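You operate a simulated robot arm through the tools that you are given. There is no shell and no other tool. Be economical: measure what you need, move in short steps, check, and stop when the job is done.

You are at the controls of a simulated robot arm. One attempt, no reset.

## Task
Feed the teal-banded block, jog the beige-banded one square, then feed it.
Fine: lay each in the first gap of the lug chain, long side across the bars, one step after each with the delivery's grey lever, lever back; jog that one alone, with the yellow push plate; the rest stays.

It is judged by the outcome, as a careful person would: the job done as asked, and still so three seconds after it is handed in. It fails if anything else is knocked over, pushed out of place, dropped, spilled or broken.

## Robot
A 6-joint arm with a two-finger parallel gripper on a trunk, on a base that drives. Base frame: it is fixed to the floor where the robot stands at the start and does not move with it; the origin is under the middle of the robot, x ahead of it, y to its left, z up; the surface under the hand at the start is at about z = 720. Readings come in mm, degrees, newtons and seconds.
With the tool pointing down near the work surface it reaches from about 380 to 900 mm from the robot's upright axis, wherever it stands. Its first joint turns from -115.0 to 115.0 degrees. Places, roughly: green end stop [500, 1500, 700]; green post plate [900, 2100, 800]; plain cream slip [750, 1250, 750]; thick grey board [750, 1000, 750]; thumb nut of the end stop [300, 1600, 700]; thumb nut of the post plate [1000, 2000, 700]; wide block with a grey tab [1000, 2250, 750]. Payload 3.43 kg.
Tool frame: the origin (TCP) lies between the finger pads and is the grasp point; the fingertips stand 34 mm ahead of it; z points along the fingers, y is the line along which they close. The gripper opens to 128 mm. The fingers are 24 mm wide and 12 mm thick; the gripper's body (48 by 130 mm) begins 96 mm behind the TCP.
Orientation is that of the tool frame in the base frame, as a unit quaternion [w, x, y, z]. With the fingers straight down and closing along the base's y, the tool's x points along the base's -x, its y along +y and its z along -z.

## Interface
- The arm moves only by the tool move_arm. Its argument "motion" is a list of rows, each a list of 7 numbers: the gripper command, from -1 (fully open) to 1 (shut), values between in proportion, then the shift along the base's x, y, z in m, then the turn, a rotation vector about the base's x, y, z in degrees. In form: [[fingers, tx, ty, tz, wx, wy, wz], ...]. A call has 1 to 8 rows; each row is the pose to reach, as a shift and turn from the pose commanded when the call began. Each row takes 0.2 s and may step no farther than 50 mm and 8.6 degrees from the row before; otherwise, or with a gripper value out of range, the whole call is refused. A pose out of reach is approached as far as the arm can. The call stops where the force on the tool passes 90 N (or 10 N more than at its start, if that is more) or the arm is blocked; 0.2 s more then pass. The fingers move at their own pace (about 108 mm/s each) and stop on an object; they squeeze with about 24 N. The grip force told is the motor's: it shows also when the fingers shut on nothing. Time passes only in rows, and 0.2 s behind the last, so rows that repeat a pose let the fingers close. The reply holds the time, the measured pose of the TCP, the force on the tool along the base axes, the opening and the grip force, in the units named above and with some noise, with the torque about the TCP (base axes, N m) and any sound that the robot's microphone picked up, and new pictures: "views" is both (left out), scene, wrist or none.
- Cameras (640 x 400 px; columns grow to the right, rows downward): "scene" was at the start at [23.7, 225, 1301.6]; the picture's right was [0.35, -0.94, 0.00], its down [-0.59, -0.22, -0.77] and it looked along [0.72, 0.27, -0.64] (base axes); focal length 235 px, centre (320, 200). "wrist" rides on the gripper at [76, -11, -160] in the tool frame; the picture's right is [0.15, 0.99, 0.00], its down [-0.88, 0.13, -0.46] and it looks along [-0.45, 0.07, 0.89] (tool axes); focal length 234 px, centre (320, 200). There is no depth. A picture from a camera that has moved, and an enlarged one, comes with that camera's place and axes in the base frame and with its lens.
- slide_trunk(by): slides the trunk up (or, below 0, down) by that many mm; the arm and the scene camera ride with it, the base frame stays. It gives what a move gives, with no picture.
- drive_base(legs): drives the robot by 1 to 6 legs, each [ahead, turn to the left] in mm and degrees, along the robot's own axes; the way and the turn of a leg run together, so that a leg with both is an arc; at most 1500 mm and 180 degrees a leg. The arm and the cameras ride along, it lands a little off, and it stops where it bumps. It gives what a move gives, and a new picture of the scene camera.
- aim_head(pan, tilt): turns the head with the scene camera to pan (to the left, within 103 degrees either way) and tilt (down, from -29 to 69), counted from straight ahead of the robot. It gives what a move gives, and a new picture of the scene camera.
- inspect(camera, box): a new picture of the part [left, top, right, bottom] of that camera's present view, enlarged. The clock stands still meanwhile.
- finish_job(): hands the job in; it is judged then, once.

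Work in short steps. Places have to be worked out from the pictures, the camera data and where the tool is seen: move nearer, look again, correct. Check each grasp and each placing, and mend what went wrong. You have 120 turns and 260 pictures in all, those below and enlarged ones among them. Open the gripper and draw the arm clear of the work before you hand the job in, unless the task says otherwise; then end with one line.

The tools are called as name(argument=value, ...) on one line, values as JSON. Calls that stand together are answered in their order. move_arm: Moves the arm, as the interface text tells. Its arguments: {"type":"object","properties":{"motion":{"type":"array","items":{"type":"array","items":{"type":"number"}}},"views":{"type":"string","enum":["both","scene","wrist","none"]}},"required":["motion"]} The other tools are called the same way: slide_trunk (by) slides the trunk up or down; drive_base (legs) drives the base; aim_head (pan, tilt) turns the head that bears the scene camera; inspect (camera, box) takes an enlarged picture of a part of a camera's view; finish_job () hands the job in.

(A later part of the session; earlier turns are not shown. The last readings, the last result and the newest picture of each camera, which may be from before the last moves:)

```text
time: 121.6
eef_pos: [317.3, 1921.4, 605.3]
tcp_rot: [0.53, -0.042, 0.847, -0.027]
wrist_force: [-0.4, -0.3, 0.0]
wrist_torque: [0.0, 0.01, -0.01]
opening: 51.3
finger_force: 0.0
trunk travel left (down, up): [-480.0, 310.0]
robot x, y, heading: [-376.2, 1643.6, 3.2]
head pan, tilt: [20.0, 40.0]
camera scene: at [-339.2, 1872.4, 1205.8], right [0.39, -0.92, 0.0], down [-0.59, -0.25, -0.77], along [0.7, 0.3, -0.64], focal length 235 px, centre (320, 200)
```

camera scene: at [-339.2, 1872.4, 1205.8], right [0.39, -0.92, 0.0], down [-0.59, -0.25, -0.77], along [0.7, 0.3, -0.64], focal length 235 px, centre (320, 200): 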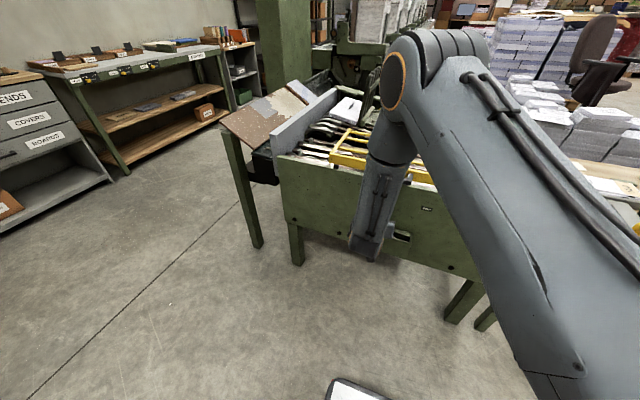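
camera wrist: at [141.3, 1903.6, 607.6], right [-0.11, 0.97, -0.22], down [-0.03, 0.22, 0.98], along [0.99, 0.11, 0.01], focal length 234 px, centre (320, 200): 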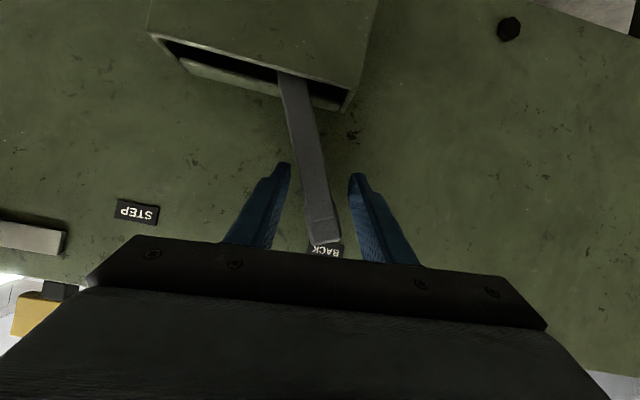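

move_arm(motion=[[0.3, 0, -0.02, 0, 0, 0, 0], [0.3, 0, -0.04, 0, 0, 0, 0], [0.3, 0, -0.06, 0, 0, 0, 0], [0.3, 0, -0.08, 0, 0, 0, 0], [0.3, 0, -0.1, 0, 0, 0, 0], [0.3, 0, -0.11, 0, 0, 0, 0]], views="both")

```text
time: 123.0
eef_pos: [327.4, 1816.2, 607.8]
tcp_rot: [0.527, -0.048, 0.848, -0.038]
wrist_force: [0.6, -0.8, 1.0]
wrist_torque: [-0.02, -0.04, -0.01]
opening: 44.9
finger_force: 0.1
out of reach, approached as far as the arm can: row 3, 4, 5, 6
trunk travel left (down, up): [-480.0, 310.0]
robot x, y, heading: [-373.3, 1645.9, 3.2]
head pan, tilt: [20.0, 40.0]
camera scene: at [-339.1, 1872.5, 1205.8], right [0.39, -0.92, 0.0], down [-0.59, -0.25, -0.77], along [0.7, 0.3, -0.64], focal length 235 px, centre (320, 200)
camera wrist: at [151.3, 1798.6, 612.7], right [-0.1, 0.96, -0.24], down [-0.03, 0.24, 0.97], along [0.99, 0.11, 0.0], focal length 234 px, centre (320, 200)
```

scene: 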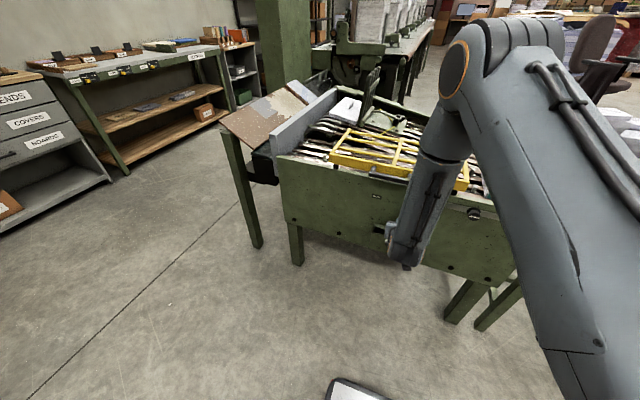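
wrist: 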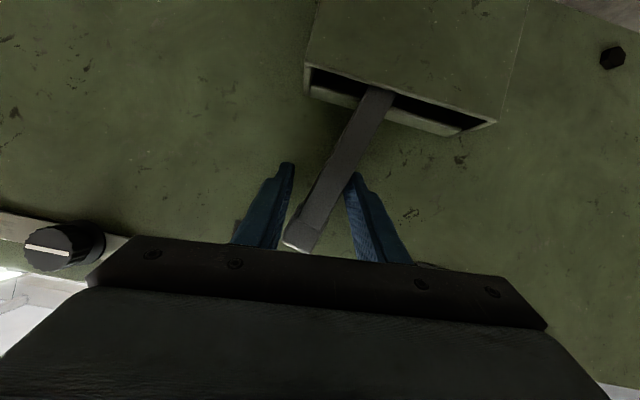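

move_arm(motion=[[0.3, 0, -0.01, 0, 0, 0, 0], [0.3, 0, -0.02, 0, 0, 0, 0], [0.3, 0, -0.03, 0, 0, 0, 0], [0.3, 0, -0.03, 0, 0, 0, 0], [0.3, 0, -0.03, 0, 0, 0, 0]], views="wrist")

inspect(camera="scene", box=[270, 90, 530, 280])

```text
time: 123.8
eef_pos: [328.6, 1810.0, 611.3]
tcp_rot: [0.524, -0.059, 0.849, -0.031]
wrist_force: [-17.3, 12.4, 9.7]
wrist_torque: [0.07, -0.31, -0.11]
opening: 41.7
finger_force: 0.0
out of reach, approached as far as the arm can: row 1, 2, 3
trunk travel left (down, up): [-480.0, 310.0]
robot x, y, heading: [-380.8, 1643.8, 3.9]
head pan, tilt: [20.0, 40.0]
stopped in row 3: the force on the tool passed its limit at 105 N (the readings are from after the stop); the commanded pose is now the measured one
camera wrist: at [154.4, 1786.8, 615.9], right [-0.13, 0.96, -0.24], down [-0.03, 0.24, 0.97], along [0.99, 0.14, -0.01], focal length 234 px, centre (320, 200)
```

wrist: 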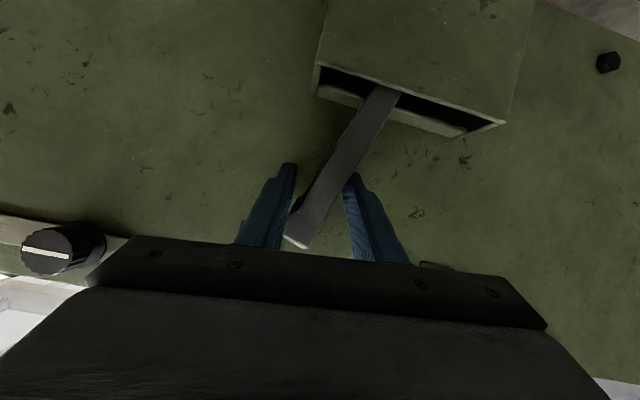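

```text
2.11 times, centred on (400, 185) of scene
camera zoom: at [-344.1, 1873.3, 1205.8], right [0.41, -0.91, 0.0], down [-0.59, -0.26, -0.77], along [0.7, 0.31, -0.64], focal length 494 px, centre (152, 232)
```

zoom: 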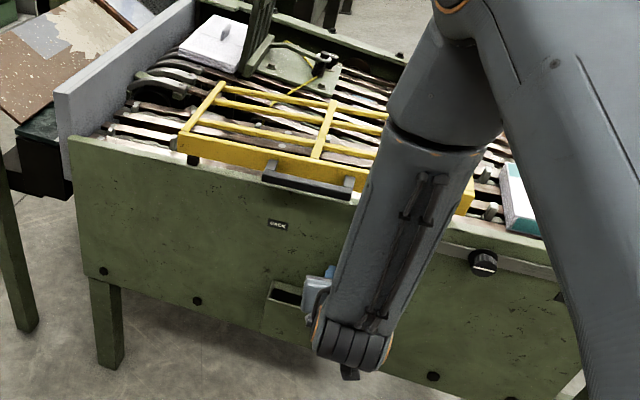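

The lug beside the block seems displaced now, so the chain moves with the lever. I zoom in there.

inspect(camera="scene", box=[440, 140, 530, 220])

inspect(camera="scene", box=[300, 110, 420, 200])

```text
5.00 times, centred on (485, 180) of scene
camera zoom: at [-344.1, 1873.3, 1205.8], right [0.41, -0.91, 0.0], down [-0.59, -0.26, -0.77], along [0.7, 0.31, -0.64], focal length 1173 px, centre (-505, 300)
```

zoom: 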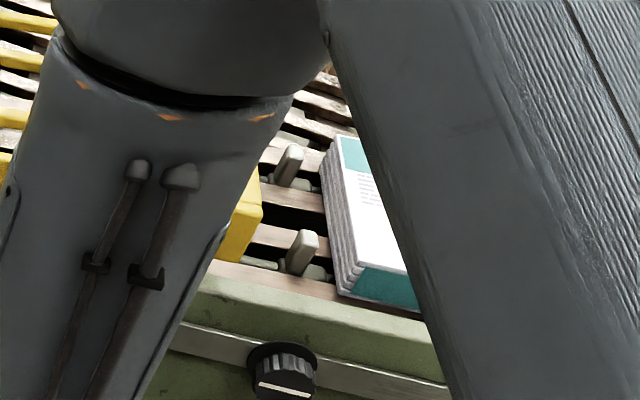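

```text
4.44 times, centred on (360, 155) of scene
camera zoom: at [-344.1, 1873.3, 1205.8], right [0.41, -0.91, 0.0], down [-0.59, -0.26, -0.77], along [0.7, 0.31, -0.64], focal length 1043 px, centre (142, 400)
```

zoom: 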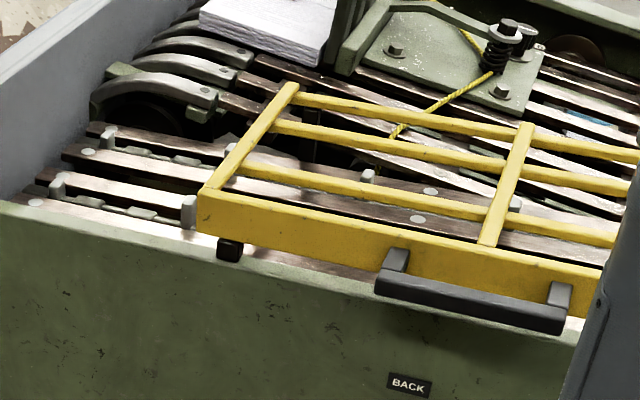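

The lever is now ~16° past upright and the chain has begun to creep. I back off from the panel a little, then finish the stroke with a small base turn and dwell there.

move_arm(motion=[[0.3, -0.012, 0.002, 0, 0, 0, 0], [0.3, -0.012, 0.002, 0, 0, 0, 0]], views="none")

drive_base(legs=[[0, -2.5]])

inspect(camera="wrist", box=[0, 0, 640, 400])

```text
time: 124.4
eef_pos: [318.5, 1809.9, 610.4]
tcp_rot: [0.523, -0.061, 0.85, -0.034]
wrist_force: [-0.2, -3.5, 0.4]
wrist_torque: [0.04, 0.01, 0.0]
opening: 46.1
finger_force: 1.1
trunk travel left (down, up): [-480.0, 310.0]
robot x, y, heading: [-377.2, 1645.1, 3.7]
head pan, tilt: [20.0, 40.0]
```

```text
time: 125.2
eef_pos: [325.8, 1782.2, 612.8]
tcp_rot: [0.524, -0.045, 0.849, -0.043]
wrist_force: [-5.3, 38.7, 20.2]
wrist_torque: [1.64, 0.14, 0.83]
opening: 65.5
finger_force: 18.2
trunk travel left (down, up): [-480.0, 310.0]
robot x, y, heading: [-376.6, 1645.9, 1.6]
head pan, tilt: [20.0, 40.0]
camera scene: at [-334.3, 1872.0, 1205.8], right [0.37, -0.93, 0.0], down [-0.6, -0.24, -0.77], along [0.71, 0.28, -0.64], focal length 235 px, centre (320, 200)
```

scene: 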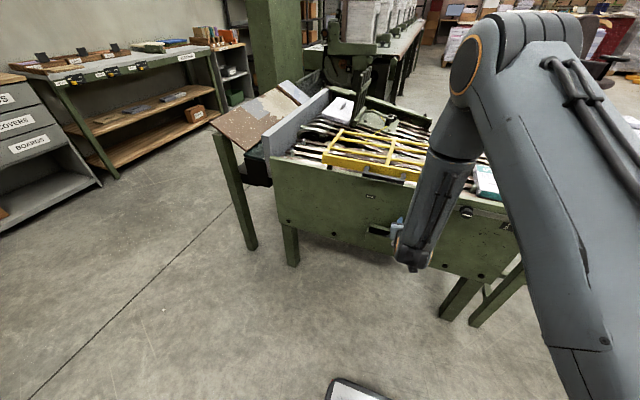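

```text
1.00 times, centred on (320, 200) of wrist (not enlarged: the box is as wide or as high as the picture)
camera zoom: at [150.5, 1767.1, 617.7], right [-0.09, 0.96, -0.25], down [-0.02, 0.25, 0.97], along [1.0, 0.1, 0.0], focal length 234 px, centre (320, 200)
```

zoom: 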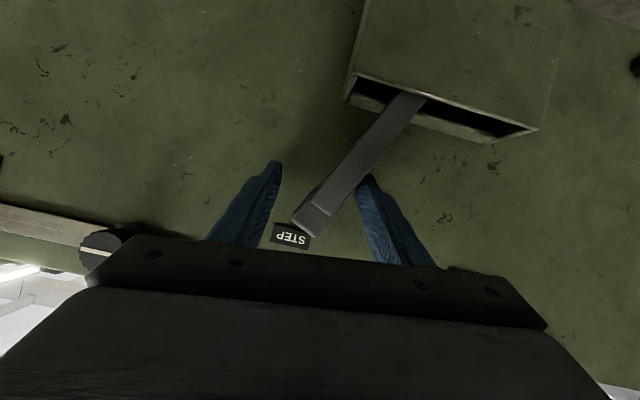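

The lever is hard on its STEP stop (39 N) at 25°. I dwell there 1.5 s and look at the block.

move_arm(motion=[[0.2, 0, 0, 0, 0, 0, 0], [0.2, 0, 0, 0, 0, 0, 0], [0.2, 0, 0, 0, 0, 0, 0], [0.2, 0, 0, 0, 0, 0, 0], [0.2, 0, 0, 0, 0, 0, 0], [0.2, 0, 0, 0, 0, 0, 0]], views="none")

inspect(camera="scene", box=[400, 130, 530, 230])

```text
time: 126.6
eef_pos: [328.0, 1784.0, 613.2]
tcp_rot: [0.526, -0.044, 0.848, -0.043]
wrist_force: [10.9, 22.9, 7.7]
wrist_torque: [0.75, -0.38, -0.05]
opening: 63.4
finger_force: 10.4
trunk travel left (down, up): [-480.0, 310.0]
robot x, y, heading: [-378.3, 1644.7, 1.6]
head pan, tilt: [20.0, 40.0]
```

```text
4.00 times, centred on (465, 180) of scene
camera zoom: at [-333.4, 1871.9, 1205.7], right [0.37, -0.93, 0.0], down [-0.6, -0.24, -0.77], along [0.71, 0.28, -0.64], focal length 939 px, centre (-260, 280)
```

zoom: 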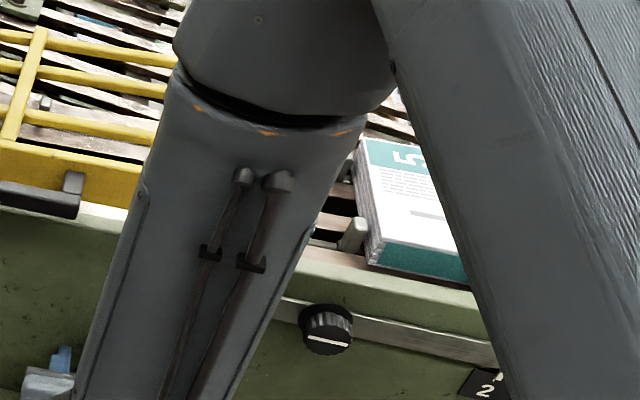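

I compare the far-end lugs with the previous picture to see how the chain moves with the lever.

inspect(camera="scene", box=[270, 100, 420, 200])

inspect(camera="scene", box=[460, 150, 510, 200])

```text
4.00 times, centred on (345, 150) of scene
camera zoom: at [-333.4, 1871.9, 1205.7], right [0.37, -0.93, 0.0], down [-0.6, -0.24, -0.77], along [0.71, 0.28, -0.64], focal length 939 px, centre (220, 400)
```

zoom: 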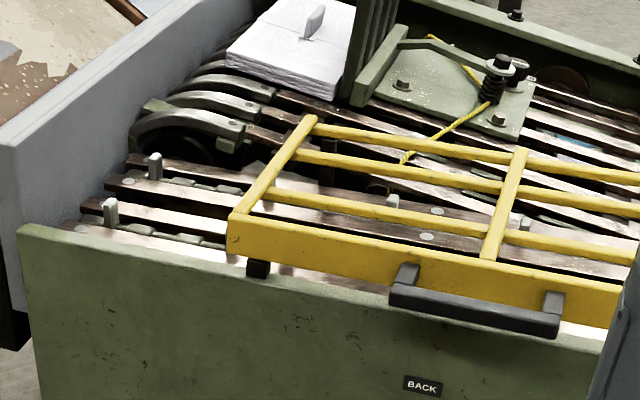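

```text
8.00 times, centred on (485, 175) of scene
camera zoom: at [-333.4, 1871.9, 1205.7], right [0.37, -0.93, 0.0], down [-0.6, -0.24, -0.77], along [0.71, 0.28, -0.64], focal length 1877 px, centre (-1000, 400)
```

zoom: 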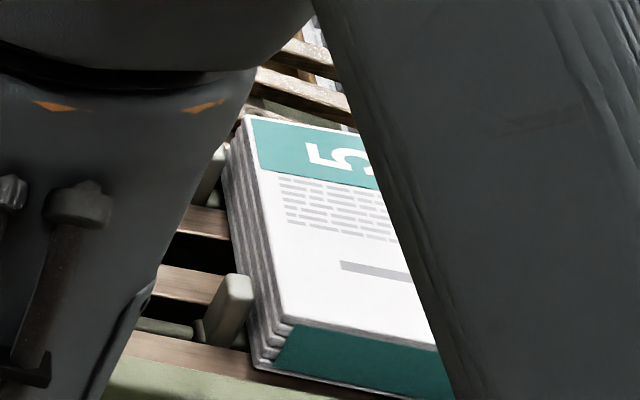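

The chain phase changed between lever angles, so it does step near the end of the stroke while the block stays put. I return the lever and will watch the lugs during the next stroke. First back to BACK.

drive_base(legs=[[0, 10]])

move_arm(motion=[[0.3, 0, 0.01, 0, 0, 0, 0], [0.3, 0, 0.02, 0, 0, 0, 0], [0.3, 0, 0.025, 0, 0, 0, 0]], views="wrist")

inspect(camera="scene", box=[300, 90, 540, 240])

```text
time: 127.7
eef_pos: [291.4, 1902.0, 613.1]
tcp_rot: [0.526, -0.117, 0.842, 0.002]
wrist_force: [0.2, -0.2, -0.3]
wrist_torque: [-0.01, 0.0, -0.02]
opening: 51.2
finger_force: 0.0
trunk travel left (down, up): [-480.0, 310.0]
robot x, y, heading: [-382.4, 1647.6, 11.5]
head pan, tilt: [20.0, 40.0]
camera scene: at [-373.2, 1876.1, 1205.8], right [0.52, -0.85, 0.0], down [-0.55, -0.34, -0.77], along [0.65, 0.4, -0.64], focal length 235 px, centre (320, 200)
```

scene: 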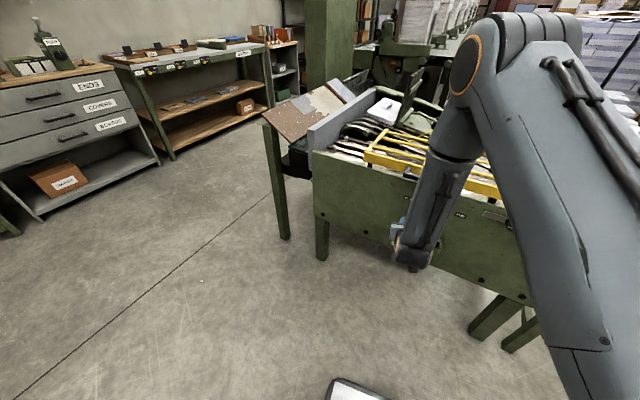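

```text
time: 128.4
eef_pos: [292.0, 1925.1, 611.9]
tcp_rot: [0.526, -0.115, 0.843, 0.001]
wrist_force: [-4.7, -13.9, 2.1]
wrist_torque: [-0.32, 0.09, -0.49]
opening: 51.8
finger_force: 6.7
trunk travel left (down, up): [-480.0, 310.0]
robot x, y, heading: [-379.1, 1646.7, 11.3]
head pan, tilt: [20.0, 40.0]
camera wrist: at [121.2, 1879.5, 617.2], right [-0.26, 0.93, -0.25], down [-0.06, 0.24, 0.97], along [0.96, 0.26, -0.01], focal length 234 px, centre (320, 200)
```

wrist: 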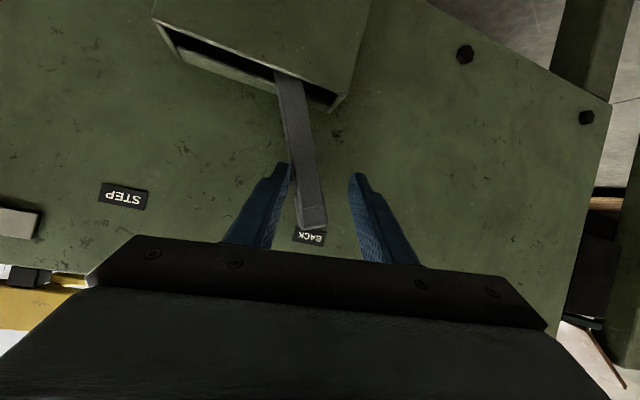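

```text
2.67 times, centred on (420, 165) of scene
camera zoom: at [-373.2, 1875.7, 1205.9], right [0.52, -0.85, 0.0], down [-0.55, -0.33, -0.77], along [0.65, 0.4, -0.64], focal length 626 px, centre (53, 293)
```

zoom: 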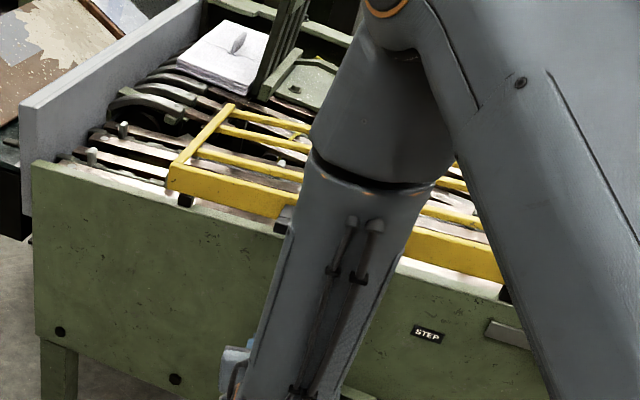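

Lever is back at BACK. I withdraw and take a clear look at the chain start, to understand what a step does.

move_arm(motion=[[0.1, 0, -0.005, 0, 0, 0, 0], [-0.2, 0, -0.005, 0.01, 0, 0, 0], [-0.2, -0.005, -0.005, 0.05, 0, 0, 0], [-0.2, -0.01, -0.005, 0.085, 0, 0, 0], [-0.2, -0.05, -0.01, 0.085, 0, 0, 0], [-0.2, -0.09, -0.02, 0.085, 0, 0, 0]], views="none")

drive_base(legs=[[-100, 0]])

slide_trunk(by=300)

drive_base(legs=[[0, 45]])

aim_head(pan=-60, tilt=40)

```text
time: 129.8
eef_pos: [206.8, 1910.2, 703.0]
tcp_rot: [0.525, -0.118, 0.843, -0.004]
wrist_force: [0.0, -0.7, -0.2]
wrist_torque: [-0.02, 0.0, -0.03]
opening: 76.7
finger_force: 0.0
out of reach, approached as far as the arm can: row 6
trunk travel left (down, up): [-480.0, 310.0]
robot x, y, heading: [-376.9, 1641.7, 11.4]
head pan, tilt: [20.0, 40.0]
```

```text
time: 131.0
eef_pos: [108.1, 1892.2, 702.9]
tcp_rot: [0.524, -0.121, 0.843, -0.001]
wrist_force: [-0.5, 0.3, 0.3]
wrist_torque: [-0.02, 0.06, 0.01]
opening: 76.7
finger_force: 0.0
trunk travel left (down, up): [-480.0, 310.0]
robot x, y, heading: [-473.2, 1627.4, 11.3]
head pan, tilt: [20.0, 40.0]
camera scene: at [-470.7, 1856.3, 1205.8], right [0.52, -0.85, 0.0], down [-0.55, -0.34, -0.77], along [0.65, 0.4, -0.64], focal length 235 px, centre (320, 200)
```

scene: 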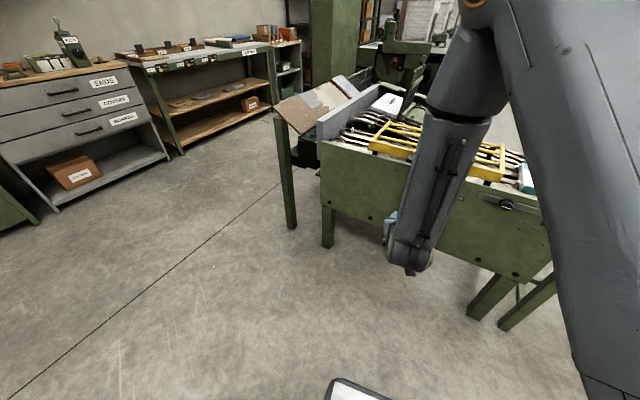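

```text
time: 134.0
eef_pos: [109.9, 1890.2, 1002.8]
tcp_rot: [0.524, -0.121, 0.843, -0.002]
wrist_force: [0.2, 0.6, -0.4]
wrist_torque: [-0.01, 0.02, 0.02]
opening: 76.7
finger_force: 0.1
trunk travel left (down, up): [-780.0, 10.0]
robot x, y, heading: [-473.0, 1629.8, 11.5]
head pan, tilt: [20.0, 40.0]
```

```text
time: 136.4
eef_pos: [-248.8, 2228.0, 1001.6]
tcp_rot: [0.485, -0.435, 0.732, 0.199]
wrist_force: [0.2, -0.8, -0.6]
wrist_torque: [-0.03, -0.02, 0.0]
opening: 76.6
finger_force: 0.1
trunk travel left (down, up): [-780.0, 10.0]
robot x, y, heading: [-473.8, 1627.8, 56.5]
head pan, tilt: [20.0, 40.0]
camera scene: at [-681.3, 1723.4, 1505.8], right [0.97, -0.23, 0.0], down [-0.15, -0.63, -0.77], along [0.18, 0.75, -0.64], focal length 235 px, centre (320, 200)
```

scene: 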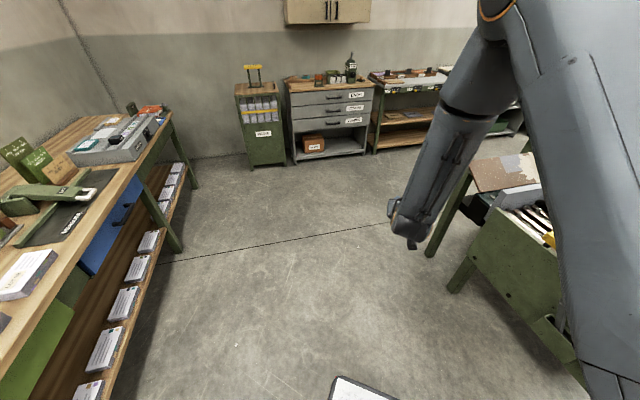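

```text
time: 138.0
eef_pos: [-249.0, 2227.1, 1002.1]
tcp_rot: [0.485, -0.434, 0.732, 0.199]
wrist_force: [-0.5, 0.5, 0.4]
wrist_torque: [0.03, -0.01, 0.0]
opening: 76.8
finger_force: 0.1
trunk travel left (down, up): [-780.0, 10.0]
robot x, y, heading: [-472.4, 1626.7, 56.8]
head pan, tilt: [-60.0, 40.0]
camera scene: at [-616.0, 1635.8, 1505.8], right [-0.06, -1.0, 0.0], down [-0.64, 0.04, -0.77], along [0.76, -0.04, -0.64], focal length 235 px, centre (320, 200)
```

scene: 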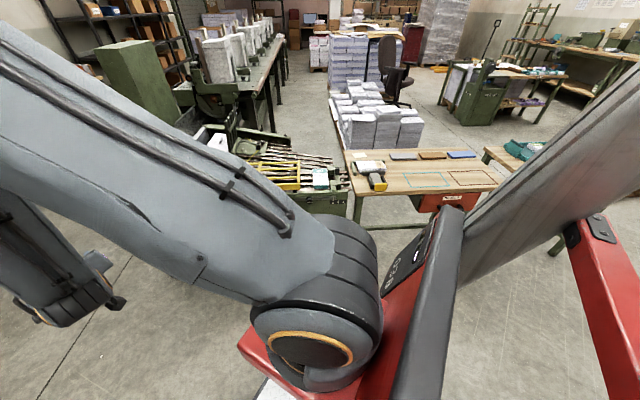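

inspect(camera="scene", box=[240, 130, 360, 220])

inspect(camera="scene", box=[285, 155, 355, 205])

```text
4.44 times, centred on (300, 175) of scene
camera zoom: at [-616.0, 1635.8, 1505.8], right [-0.06, -1.0, 0.0], down [-0.64, 0.04, -0.77], along [0.76, -0.04, -0.64], focal length 1043 px, centre (409, 311)
```

zoom: 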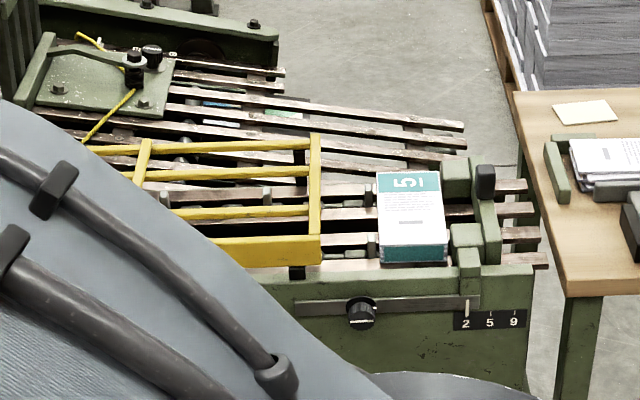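

```text
8.00 times, centred on (320, 180) of scene
camera zoom: at [-616.0, 1635.8, 1505.8], right [-0.06, -1.0, 0.0], down [-0.64, 0.04, -0.77], along [0.76, -0.04, -0.64], focal length 1877 px, centre (320, 360)
```

zoom: 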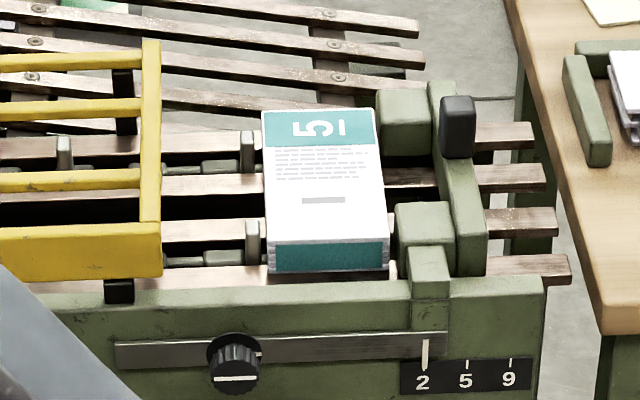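

Key insight: at a partial stroke the lug appeared at ≈+20 mm, which fits the chain moving toward −y, i.e. toward the end stop. So the end stop is the chain's exit, and the first gap is at the far end by the grey wall. I drive there to look.

drive_base(legs=[[0, 4], [370, 0], [0, -61]])

move_arm(motion=[[-1, 0, 0, 0, 0.84, 7.9, -0.5], [-1, 0, 0, 0, 1.7, 15.8, -1], [-1, 0, 0, 0, 2.5, 23.7, -1.5], [-1, 0, 0, 0, 3.35, 31.5, -2.05], [-1, 0, 0, 0, 4.2, 39.4, -2.5], [-1, 0, 0, 0, 5, 47.3, -3], [-1, 0, 0, 0, 5.9, 55.2, -3.6], [-1, 0, 0, 0, 6.7, 63.1, -4.1]], views="wrist")

aim_head(pan=25, tilt=45)

```text
time: 143.4
eef_pos: [329.5, 2106.5, 1001.8]
tcp_rot: [0.523, -0.043, 0.85, -0.05]
wrist_force: [0.8, -0.4, 1.0]
wrist_torque: [0.02, 0.01, 0.01]
opening: 77.0
finger_force: 0.0
trunk travel left (down, up): [-780.0, 10.0]
robot x, y, heading: [-291.3, 1954.3, 1.0]
head pan, tilt: [-60.0, 40.0]
camera scene: at [-365.0, 2072.6, 1505.8], right [-0.86, -0.52, 0.0], down [-0.33, 0.55, -0.77], along [0.4, -0.66, -0.64], focal length 235 px, centre (320, 200)
```

scene: 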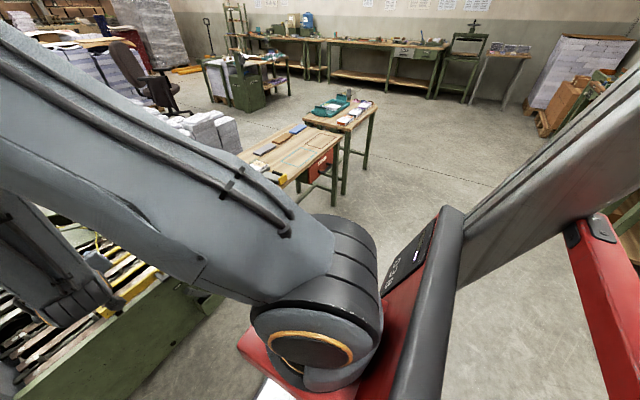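

```text
time: 145.2
eef_pos: [329.4, 2106.9, 1002.8]
tcp_rot: [-0.001, -0.006, 1.0, 0.01]
wrist_force: [0.9, 0.3, -0.1]
wrist_torque: [-0.04, -0.01, 0.03]
opening: 127.8
finger_force: 0.1
out of reach, approached as far as the arm can: row 5
trunk travel left (down, up): [-780.0, 10.0]
robot x, y, heading: [-292.6, 1951.3, 1.3]
head pan, tilt: [-60.0, 40.0]
camera wrist: at [255.7, 2092.0, 1162.1], right [-0.16, 0.99, 0.02], down [0.88, 0.13, 0.46], along [0.45, 0.09, -0.89], focal length 234 px, centre (320, 200)
```

wrist: 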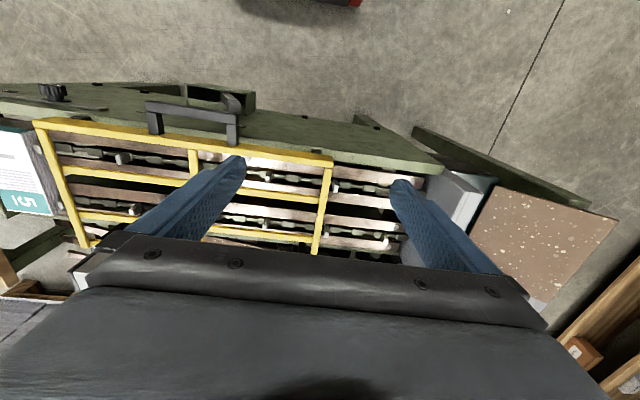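

```text
time: 146.8
eef_pos: [331.1, 2106.2, 1004.1]
tcp_rot: [0.002, -0.005, 1.0, 0.011]
wrist_force: [0.1, 0.0, 0.1]
wrist_torque: [0.04, -0.02, 0.01]
opening: 128.0
finger_force: 0.1
trunk travel left (down, up): [-780.0, 10.0]
robot x, y, heading: [-291.6, 1952.4, 1.4]
head pan, tilt: [25.0, 45.0]
camera scene: at [-336.0, 2181.2, 1498.6], right [0.44, -0.9, 0.0], down [-0.63, -0.31, -0.71], along [0.63, 0.31, -0.71], focal length 235 px, centre (320, 200)
```

scene: 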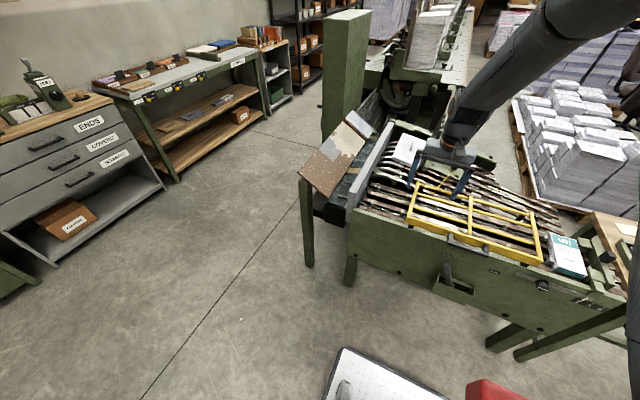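

inspect(camera="scene", box=[340, 120, 500, 260])

inspect(camera="wrist", box=[220, 100, 500, 280])

```text
2.86 times, centred on (420, 190) of scene
camera zoom: at [-336.0, 2181.2, 1498.6], right [0.44, -0.9, 0.0], down [-0.63, -0.31, -0.71], along [0.63, 0.31, -0.71], focal length 670 px, centre (34, 229)
```

zoom: 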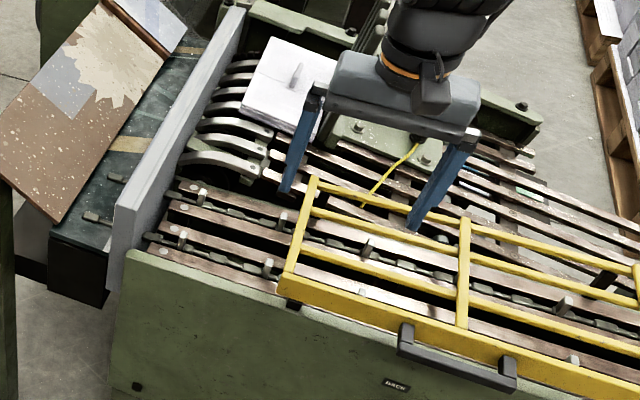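

```text
2.22 times, centred on (360, 190) of wrist
camera zoom: at [255.6, 2092.1, 1161.8], right [-0.16, 0.99, 0.02], down [0.88, 0.13, 0.46], along [0.45, 0.09, -0.89], focal length 520 px, centre (231, 222)
```

zoom: 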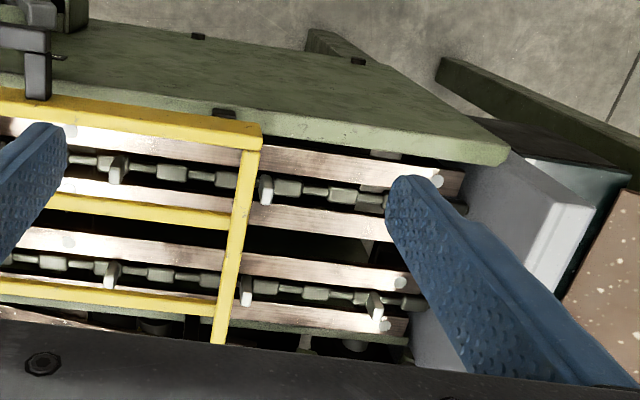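

This end has an entire open lug gap outside the guard, next to the grey wall: that is the real first gap. I measure it, and plan to fetch the teal block back from the end-stop position. First a second wrist view shifted to triangulate lugs.

move_arm(motion=[[-1, 0.02, 0.045, 0, 0, 0, 0], [-1, 0.02, 0.09, -0.01, 0, 0, 0], [-1, 0.02, 0.12, -0.04, 0, 0, 0]], views="none")

inspect(camera="wrist", box=[180, 80, 440, 250])

```text
time: 147.6
eef_pos: [352.9, 2227.0, 960.6]
tcp_rot: [0.0, -0.006, 1.0, 0.01]
wrist_force: [-0.3, -0.5, 0.6]
wrist_torque: [0.05, -0.04, 0.01]
opening: 128.3
finger_force: 0.1
trunk travel left (down, up): [-780.0, 10.0]
robot x, y, heading: [-291.4, 1956.7, 1.3]
head pan, tilt: [25.0, 45.0]
```

```text
2.35 times, centred on (310, 165) of wrist
camera zoom: at [277.1, 2212.0, 1121.2], right [-0.16, 0.99, 0.02], down [0.88, 0.13, 0.46], along [0.45, 0.09, -0.89], focal length 551 px, centre (344, 282)
```

zoom: 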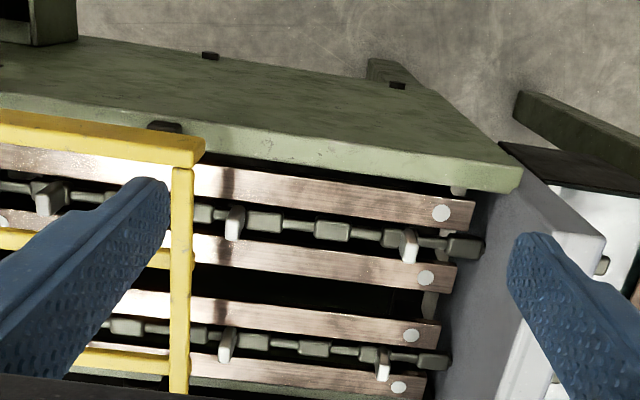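

The first gap lies between lugs at y≈2165 and 2294 (faces ≈2168–2288), x≈430 and 538, centre (485, 2228). I move the base between both ends, then go to fetch the teal block.

drive_base(legs=[[0, -33], [153, 0], [0, 32]])

move_arm(motion=[[-1, 0, -0.045, 0.01, 0, 0, 0], [-1, 0, -0.09, 0.01, 0, 0, 0], [-1, 0, -0.135, 0.01, 0, 0, 0], [-1, 0, -0.18, 0.01, 0, 0, 0], [-1, 0, -0.225, 0.01, 0, 0, 0], [-1, 0, -0.27, 0.01, 0, 0, 0], [-1, 0, -0.315, 0.01, 0, 0, 0], [-1, 0, -0.36, 0.01, 0, 0, 0]], views="wrist")

```text
time: 152.2
eef_pos: [483.5, 2141.9, 961.5]
tcp_rot: [0.0, 0.0, 1.0, 0.01]
wrist_force: [-0.2, -0.4, -0.4]
wrist_torque: [0.0, 0.0, 0.0]
opening: 127.9
finger_force: 0.1
trunk travel left (down, up): [-780.0, 10.0]
robot x, y, heading: [-163.9, 1876.9, 0.5]
head pan, tilt: [25.0, 45.0]
camera scene: at [-204.7, 2102.0, 1498.6], right [0.43, -0.9, 0.0], down [-0.64, -0.31, -0.71], along [0.64, 0.31, -0.71], focal length 235 px, centre (320, 200)
```

scene: 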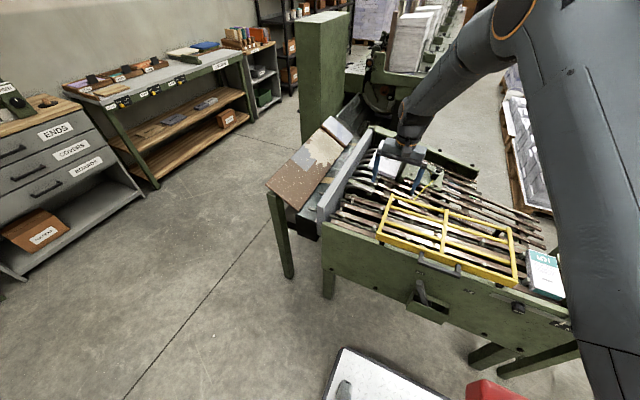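

```text
time: 154.0
eef_pos: [482.6, 1782.3, 973.5]
tcp_rot: [-0.001, 0.0, 1.0, 0.01]
wrist_force: [-0.8, 0.8, -1.5]
wrist_torque: [-0.03, -0.02, 0.0]
opening: 128.1
finger_force: 0.1
trunk travel left (down, up): [-780.0, 10.0]
robot x, y, heading: [-163.6, 1874.5, 0.9]
head pan, tilt: [25.0, 45.0]
camera wrist: at [408.3, 1767.3, 1132.3], right [-0.15, 0.99, 0.02], down [0.88, 0.12, 0.46], along [0.45, 0.09, -0.89], focal length 234 px, centre (320, 200)
```

wrist: 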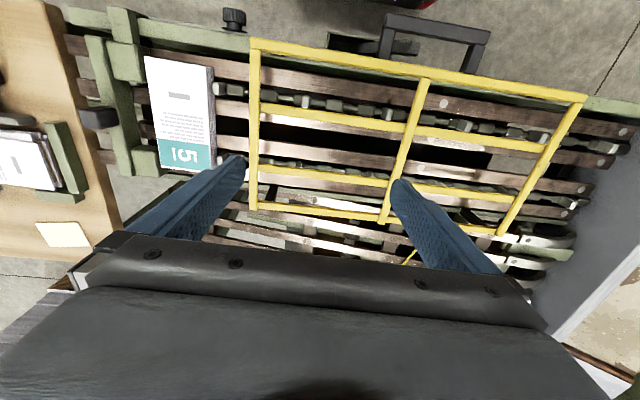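

move_arm(motion=[[-0.5, 0, -0.045, 0, -0.6, 0, 0], [-0.5, 0, -0.09, 0, -1.15, 0, 0], [-0.5, 0, -0.135, 0, -1.15, 0, 0], [-0.5, 0.007, -0.18, -0.02, -1.15, 0, 0], [-0.5, 0.007, -0.214, -0.05, -1.15, 0, 0], [-0.5, 0.007, -0.214, -0.09, -1.15, 0, 0], [-0.5, 0.007, -0.214, -0.13, -1.15, 0, 0]], views="wrist")

inspect(camera="wrist", box=[200, 40, 440, 240])

aim_head(pan=-20, tilt=45)

```text
time: 155.6
eef_pos: [490.3, 1564.4, 842.9]
tcp_rot: [0.0, -0.001, 1.0, 0.0]
wrist_force: [0.2, -0.7, -0.6]
wrist_torque: [-0.04, -0.03, -0.02]
opening: 95.9
finger_force: 0.0
trunk travel left (down, up): [-780.0, 10.0]
robot x, y, heading: [-162.9, 1874.5, 0.3]
head pan, tilt: [25.0, 45.0]
camera wrist: at [413.5, 1553.6, 1001.3], right [-0.15, 0.99, 0.0], down [0.88, 0.13, 0.46], along [0.45, 0.07, -0.89], focal length 234 px, centre (320, 200)
```

wrist: 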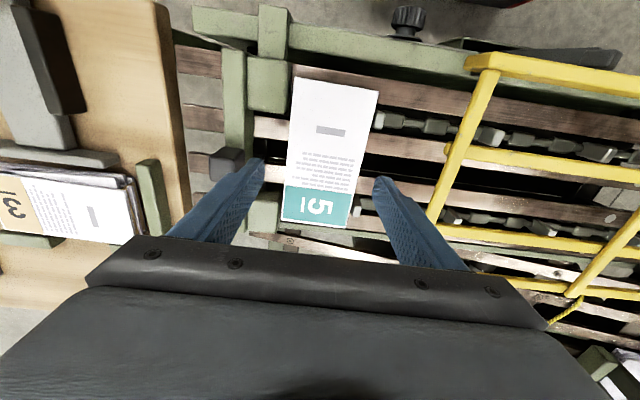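

```text
2.00 times, centred on (320, 140) of wrist
camera zoom: at [413.5, 1553.6, 1001.3], right [-0.15, 0.99, 0.0], down [0.88, 0.13, 0.46], along [0.45, 0.07, -0.89], focal length 468 px, centre (320, 320)
```

zoom: 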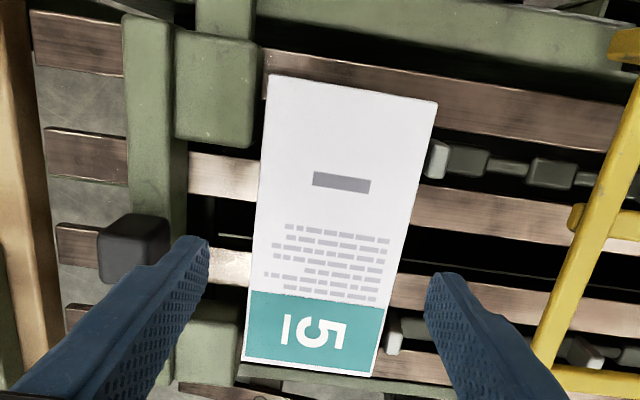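

```text
time: 156.7
eef_pos: [489.2, 1565.2, 842.0]
tcp_rot: [-0.001, 0.0, 1.0, 0.0]
wrist_force: [-0.5, -0.1, 0.2]
wrist_torque: [0.03, 0.01, 0.01]
opening: 96.0
finger_force: 0.1
trunk travel left (down, up): [-780.0, 10.0]
robot x, y, heading: [-161.8, 1874.1, 0.6]
head pan, tilt: [-20.0, 45.0]
camera scene: at [-201.2, 2039.7, 1498.6], right [-0.33, -0.94, 0.0], down [-0.67, 0.23, -0.71], along [0.67, -0.23, -0.71], focal length 235 px, centre (320, 200)
```

scene: 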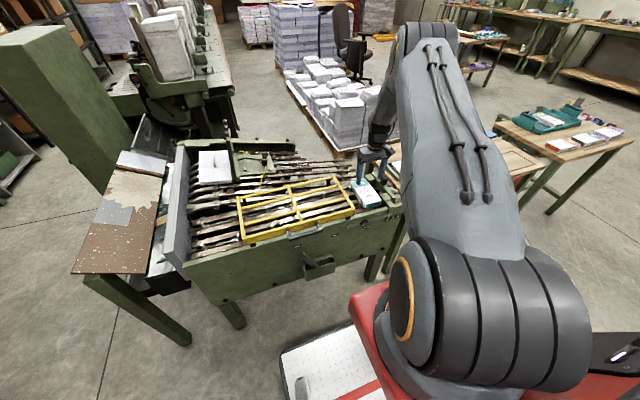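

The block sits at centre ≈(494, 1571). I shift a few mm, descend and grip.

move_arm(motion=[[-0.5, 0.004, 0.006, -0.03, 0, 0, 0], [-0.5, 0.004, 0.006, -0.06, 0, 0, 0], [-0.5, 0.004, 0.006, -0.08, 0, 0, 0], [0.5, 0.004, 0.006, -0.08, 0, 0, 0], [0.5, 0.004, 0.006, -0.08, 0, 0, 0]], views="wrist")

```text
time: 157.9
eef_pos: [494.1, 1573.4, 761.6]
tcp_rot: [0.001, -0.001, 1.0, 0.0]
wrist_force: [0.6, -1.8, 2.5]
wrist_torque: [0.05, 0.32, 0.08]
opening: 84.9
finger_force: 24.3
trunk travel left (down, up): [-780.0, 10.0]
robot x, y, heading: [-164.9, 1874.0, 0.5]
head pan, tilt: [-20.0, 45.0]
camera wrist: at [419.3, 1561.6, 920.3], right [-0.15, 0.99, 0.0], down [0.88, 0.13, 0.46], along [0.45, 0.07, -0.89], focal length 234 px, centre (320, 200)
```

wrist: 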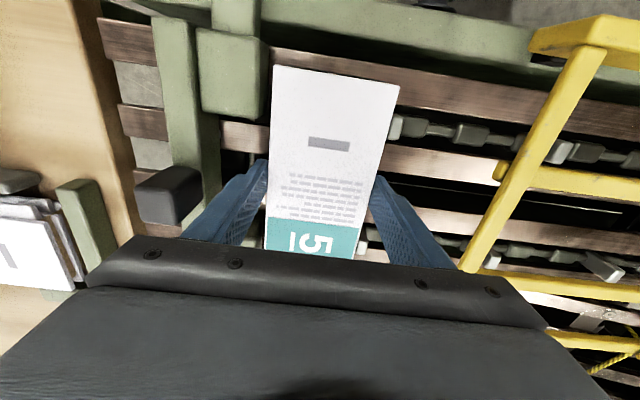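

Gripped. I lift straight out and carry it over the guard to the far end.

move_arm(motion=[[0.5, 0, 0, 0.03, 0, 0, 0], [0.5, 0, 0, 0.07, 0, 0, 0], [0.5, 0, 0, 0.12, 0, 0, 0], [0.5, 0, 0, 0.165, 0, 0, 0], [0.5, 0, 0.045, 0.175, 0, 0, 0], [0.5, -0.003, 0.094, 0.175, 0, 0, 0], [0.5, -0.005, 0.143, 0.175, 0, 0, 0], [0.5, -0.007, 0.19, 0.175, 0, 0, 0]], views="none")

move_arm(motion=[[0.5, 0, 0.049, 0, 0, 0, 0], [0.5, 0, 0.098, 0, 0, 0, 0], [0.5, 0, 0.147, 0, 0, 0, 0], [0.5, 0, 0.196, 0, 0, 0, 0], [0.5, 0, 0.245, 0, 0, 0, 0], [0.5, 0, 0.294, 0, 0, 0, 0], [0.5, 0, 0.343, 0, 0, 0, 0], [0.5, 0, 0.39, 0, 0, 0, 0]], views="wrist")

aim_head(pan=30, tilt=45)

```text
time: 159.7
eef_pos: [489.1, 1764.0, 936.7]
tcp_rot: [0.0, 0.0, 1.0, 0.0]
wrist_force: [0.6, -0.8, -2.8]
wrist_torque: [0.02, -0.03, 0.02]
opening: 84.7
finger_force: 23.8
trunk travel left (down, up): [-780.0, 10.0]
robot x, y, heading: [-163.6, 1871.0, 0.6]
head pan, tilt: [-20.0, 45.0]
```

```text
time: 161.5
eef_pos: [488.4, 2150.9, 938.7]
tcp_rot: [0.0, 0.0, 1.0, -0.001]
wrist_force: [0.3, 0.3, -1.4]
wrist_torque: [0.04, 0.04, -0.04]
opening: 84.5
finger_force: 23.8
trunk travel left (down, up): [-780.0, 10.0]
robot x, y, heading: [-165.8, 1871.5, 0.6]
head pan, tilt: [-20.0, 45.0]
camera wrist: at [413.0, 2140.4, 1097.1], right [-0.15, 0.99, 0.0], down [0.88, 0.13, 0.46], along [0.45, 0.07, -0.89], focal length 234 px, centre (320, 200)
```

wrist: 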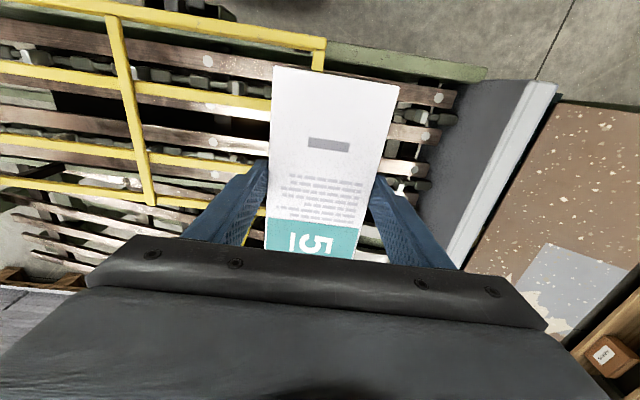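

```text
time: 162.7
eef_pos: [488.3, 2150.3, 937.8]
tcp_rot: [0.0, 0.0, 1.0, 0.0]
wrist_force: [-0.3, -0.1, -2.3]
wrist_torque: [-0.03, 0.02, 0.02]
opening: 84.6
finger_force: 23.7
trunk travel left (down, up): [-780.0, 10.0]
robot x, y, heading: [-164.9, 1872.2, 0.3]
head pan, tilt: [30.0, 45.0]
camera scene: at [-207.9, 2108.3, 1498.6], right [0.51, -0.86, 0.0], down [-0.61, -0.36, -0.71], along [0.61, 0.36, -0.71], focal length 235 px, centre (320, 200)
```

scene: 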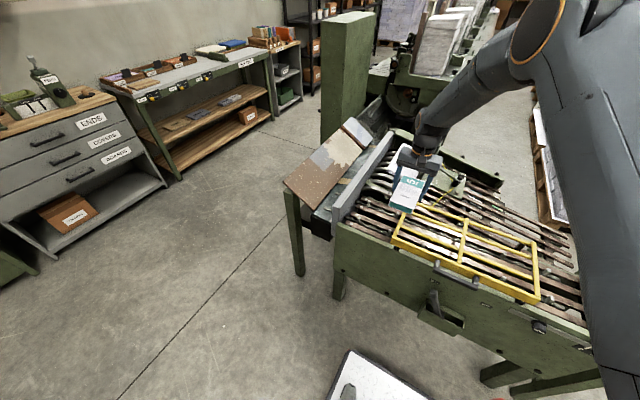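

move_arm(motion=[[0.5, -0.002, 0.04, 0, 0, 0, 0], [0.5, -0.003, 0.077, 0, 0, 0, 0], [0.5, -0.003, 0.077, -0.045, 0, 0, 0], [0.5, -0.003, 0.077, -0.09, 0, 0, 0], [0.5, -0.003, 0.077, -0.12, 0, 0, 0]], views="wrist")

inspect(camera="scene", box=[340, 130, 460, 240])

```text
time: 163.9
eef_pos: [485.2, 2230.2, 815.6]
tcp_rot: [0.0, 0.0, 1.0, -0.001]
wrist_force: [0.5, -0.1, -2.3]
wrist_torque: [0.0, 0.0, 0.05]
opening: 84.6
finger_force: 24.4
trunk travel left (down, up): [-780.0, 10.0]
robot x, y, heading: [-159.3, 1872.7, 0.7]
head pan, tilt: [30.0, 45.0]
camera wrist: at [410.8, 2219.8, 974.6], right [-0.15, 0.99, 0.0], down [0.88, 0.13, 0.46], along [0.45, 0.07, -0.89], focal length 234 px, centre (320, 200)
```

wrist: 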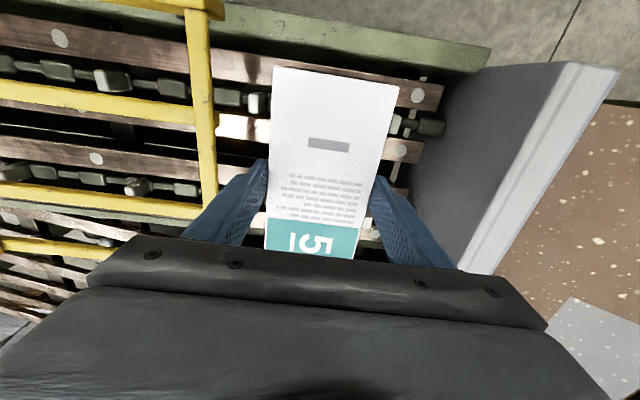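

```text
3.64 times, centred on (400, 185) of scene
camera zoom: at [-208.2, 2108.3, 1498.6], right [0.51, -0.86, 0.0], down [-0.61, -0.36, -0.71], along [0.61, 0.36, -0.71], focal length 853 px, centre (29, 254)
```

zoom: 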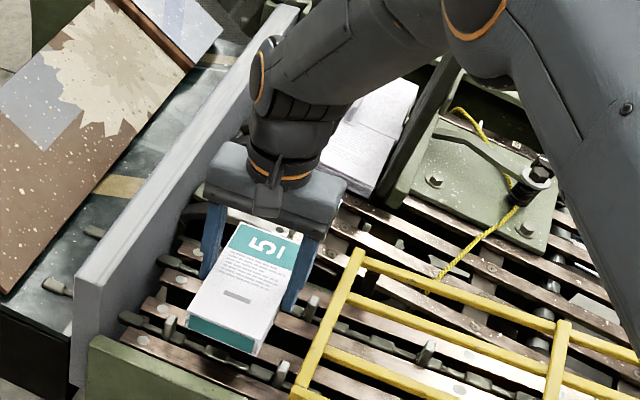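

The block hangs between the two lug pairs with room on both sides. I lower it onto the bars.

move_arm(motion=[[0.5, 0, -0.001, -0.02, 0, 0, 0], [0.5, 0, -0.001, -0.04, 0, 0, 0], [0.5, 0, -0.001, -0.05, 0, 0, 0], [0.5, 0, -0.001, -0.054, 0, 0, 0]], views="wrist")

inspect(camera="scene", box=[340, 150, 440, 250])

```text
time: 164.9
eef_pos: [484.4, 2230.1, 761.2]
tcp_rot: [-0.001, 0.0, 1.0, 0.0]
wrist_force: [-0.3, -0.2, -2.5]
wrist_torque: [0.03, 0.01, 0.0]
opening: 84.7
finger_force: 24.6
trunk travel left (down, up): [-780.0, 10.0]
robot x, y, heading: [-159.6, 1874.6, 0.7]
head pan, tilt: [30.0, 45.0]
camera wrist: at [409.5, 2218.5, 920.6], right [-0.15, 0.99, 0.0], down [0.88, 0.13, 0.46], along [0.45, 0.07, -0.89], focal length 234 px, centre (320, 200)
```

wrist: 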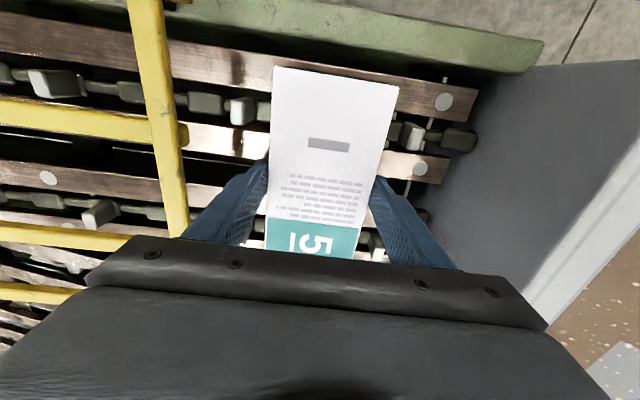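

```text
4.00 times, centred on (390, 200) of scene
camera zoom: at [-207.9, 2108.4, 1498.6], right [0.51, -0.86, 0.0], down [-0.61, -0.36, -0.71], along [0.61, 0.36, -0.71], focal length 939 px, centre (40, 200)
```

zoom: 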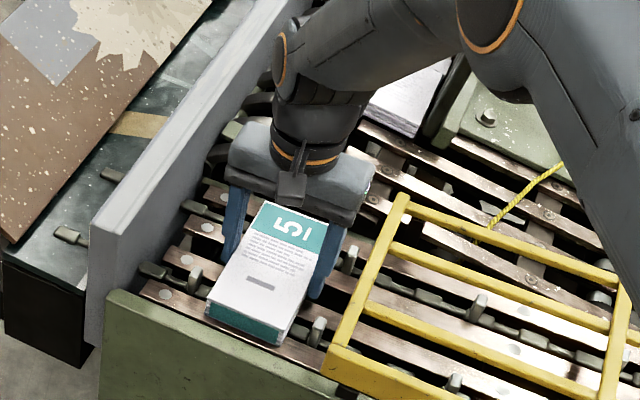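

move_arm(motion=[[0.5, 0, 0, -0.002, 0, 0, 0], [0.5, 0, 0, -0.004, 0, 0, 0]], views="none")

inspect(camera="scene", box=[330, 170, 400, 250])

```text
time: 165.5
eef_pos: [485.5, 2229.8, 761.4]
tcp_rot: [0.002, 0.0, 1.0, 0.001]
wrist_force: [-6.7, -4.4, 22.1]
wrist_torque: [-0.41, 0.17, -0.17]
opening: 84.9
finger_force: 24.1
trunk travel left (down, up): [-780.0, 10.0]
robot x, y, heading: [-161.7, 1872.8, 0.3]
head pan, tilt: [30.0, 45.0]
```

```text
5.00 times, centred on (365, 210) of scene
camera zoom: at [-209.2, 2107.7, 1498.8], right [0.51, -0.86, 0.0], down [-0.61, -0.36, -0.71], along [0.61, 0.36, -0.71], focal length 1173 px, centre (95, 150)
```

zoom: 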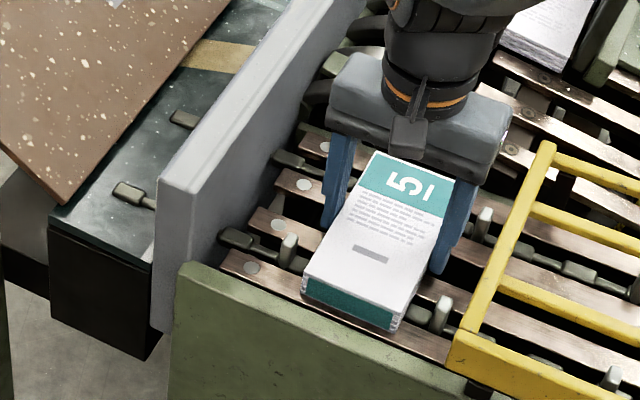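

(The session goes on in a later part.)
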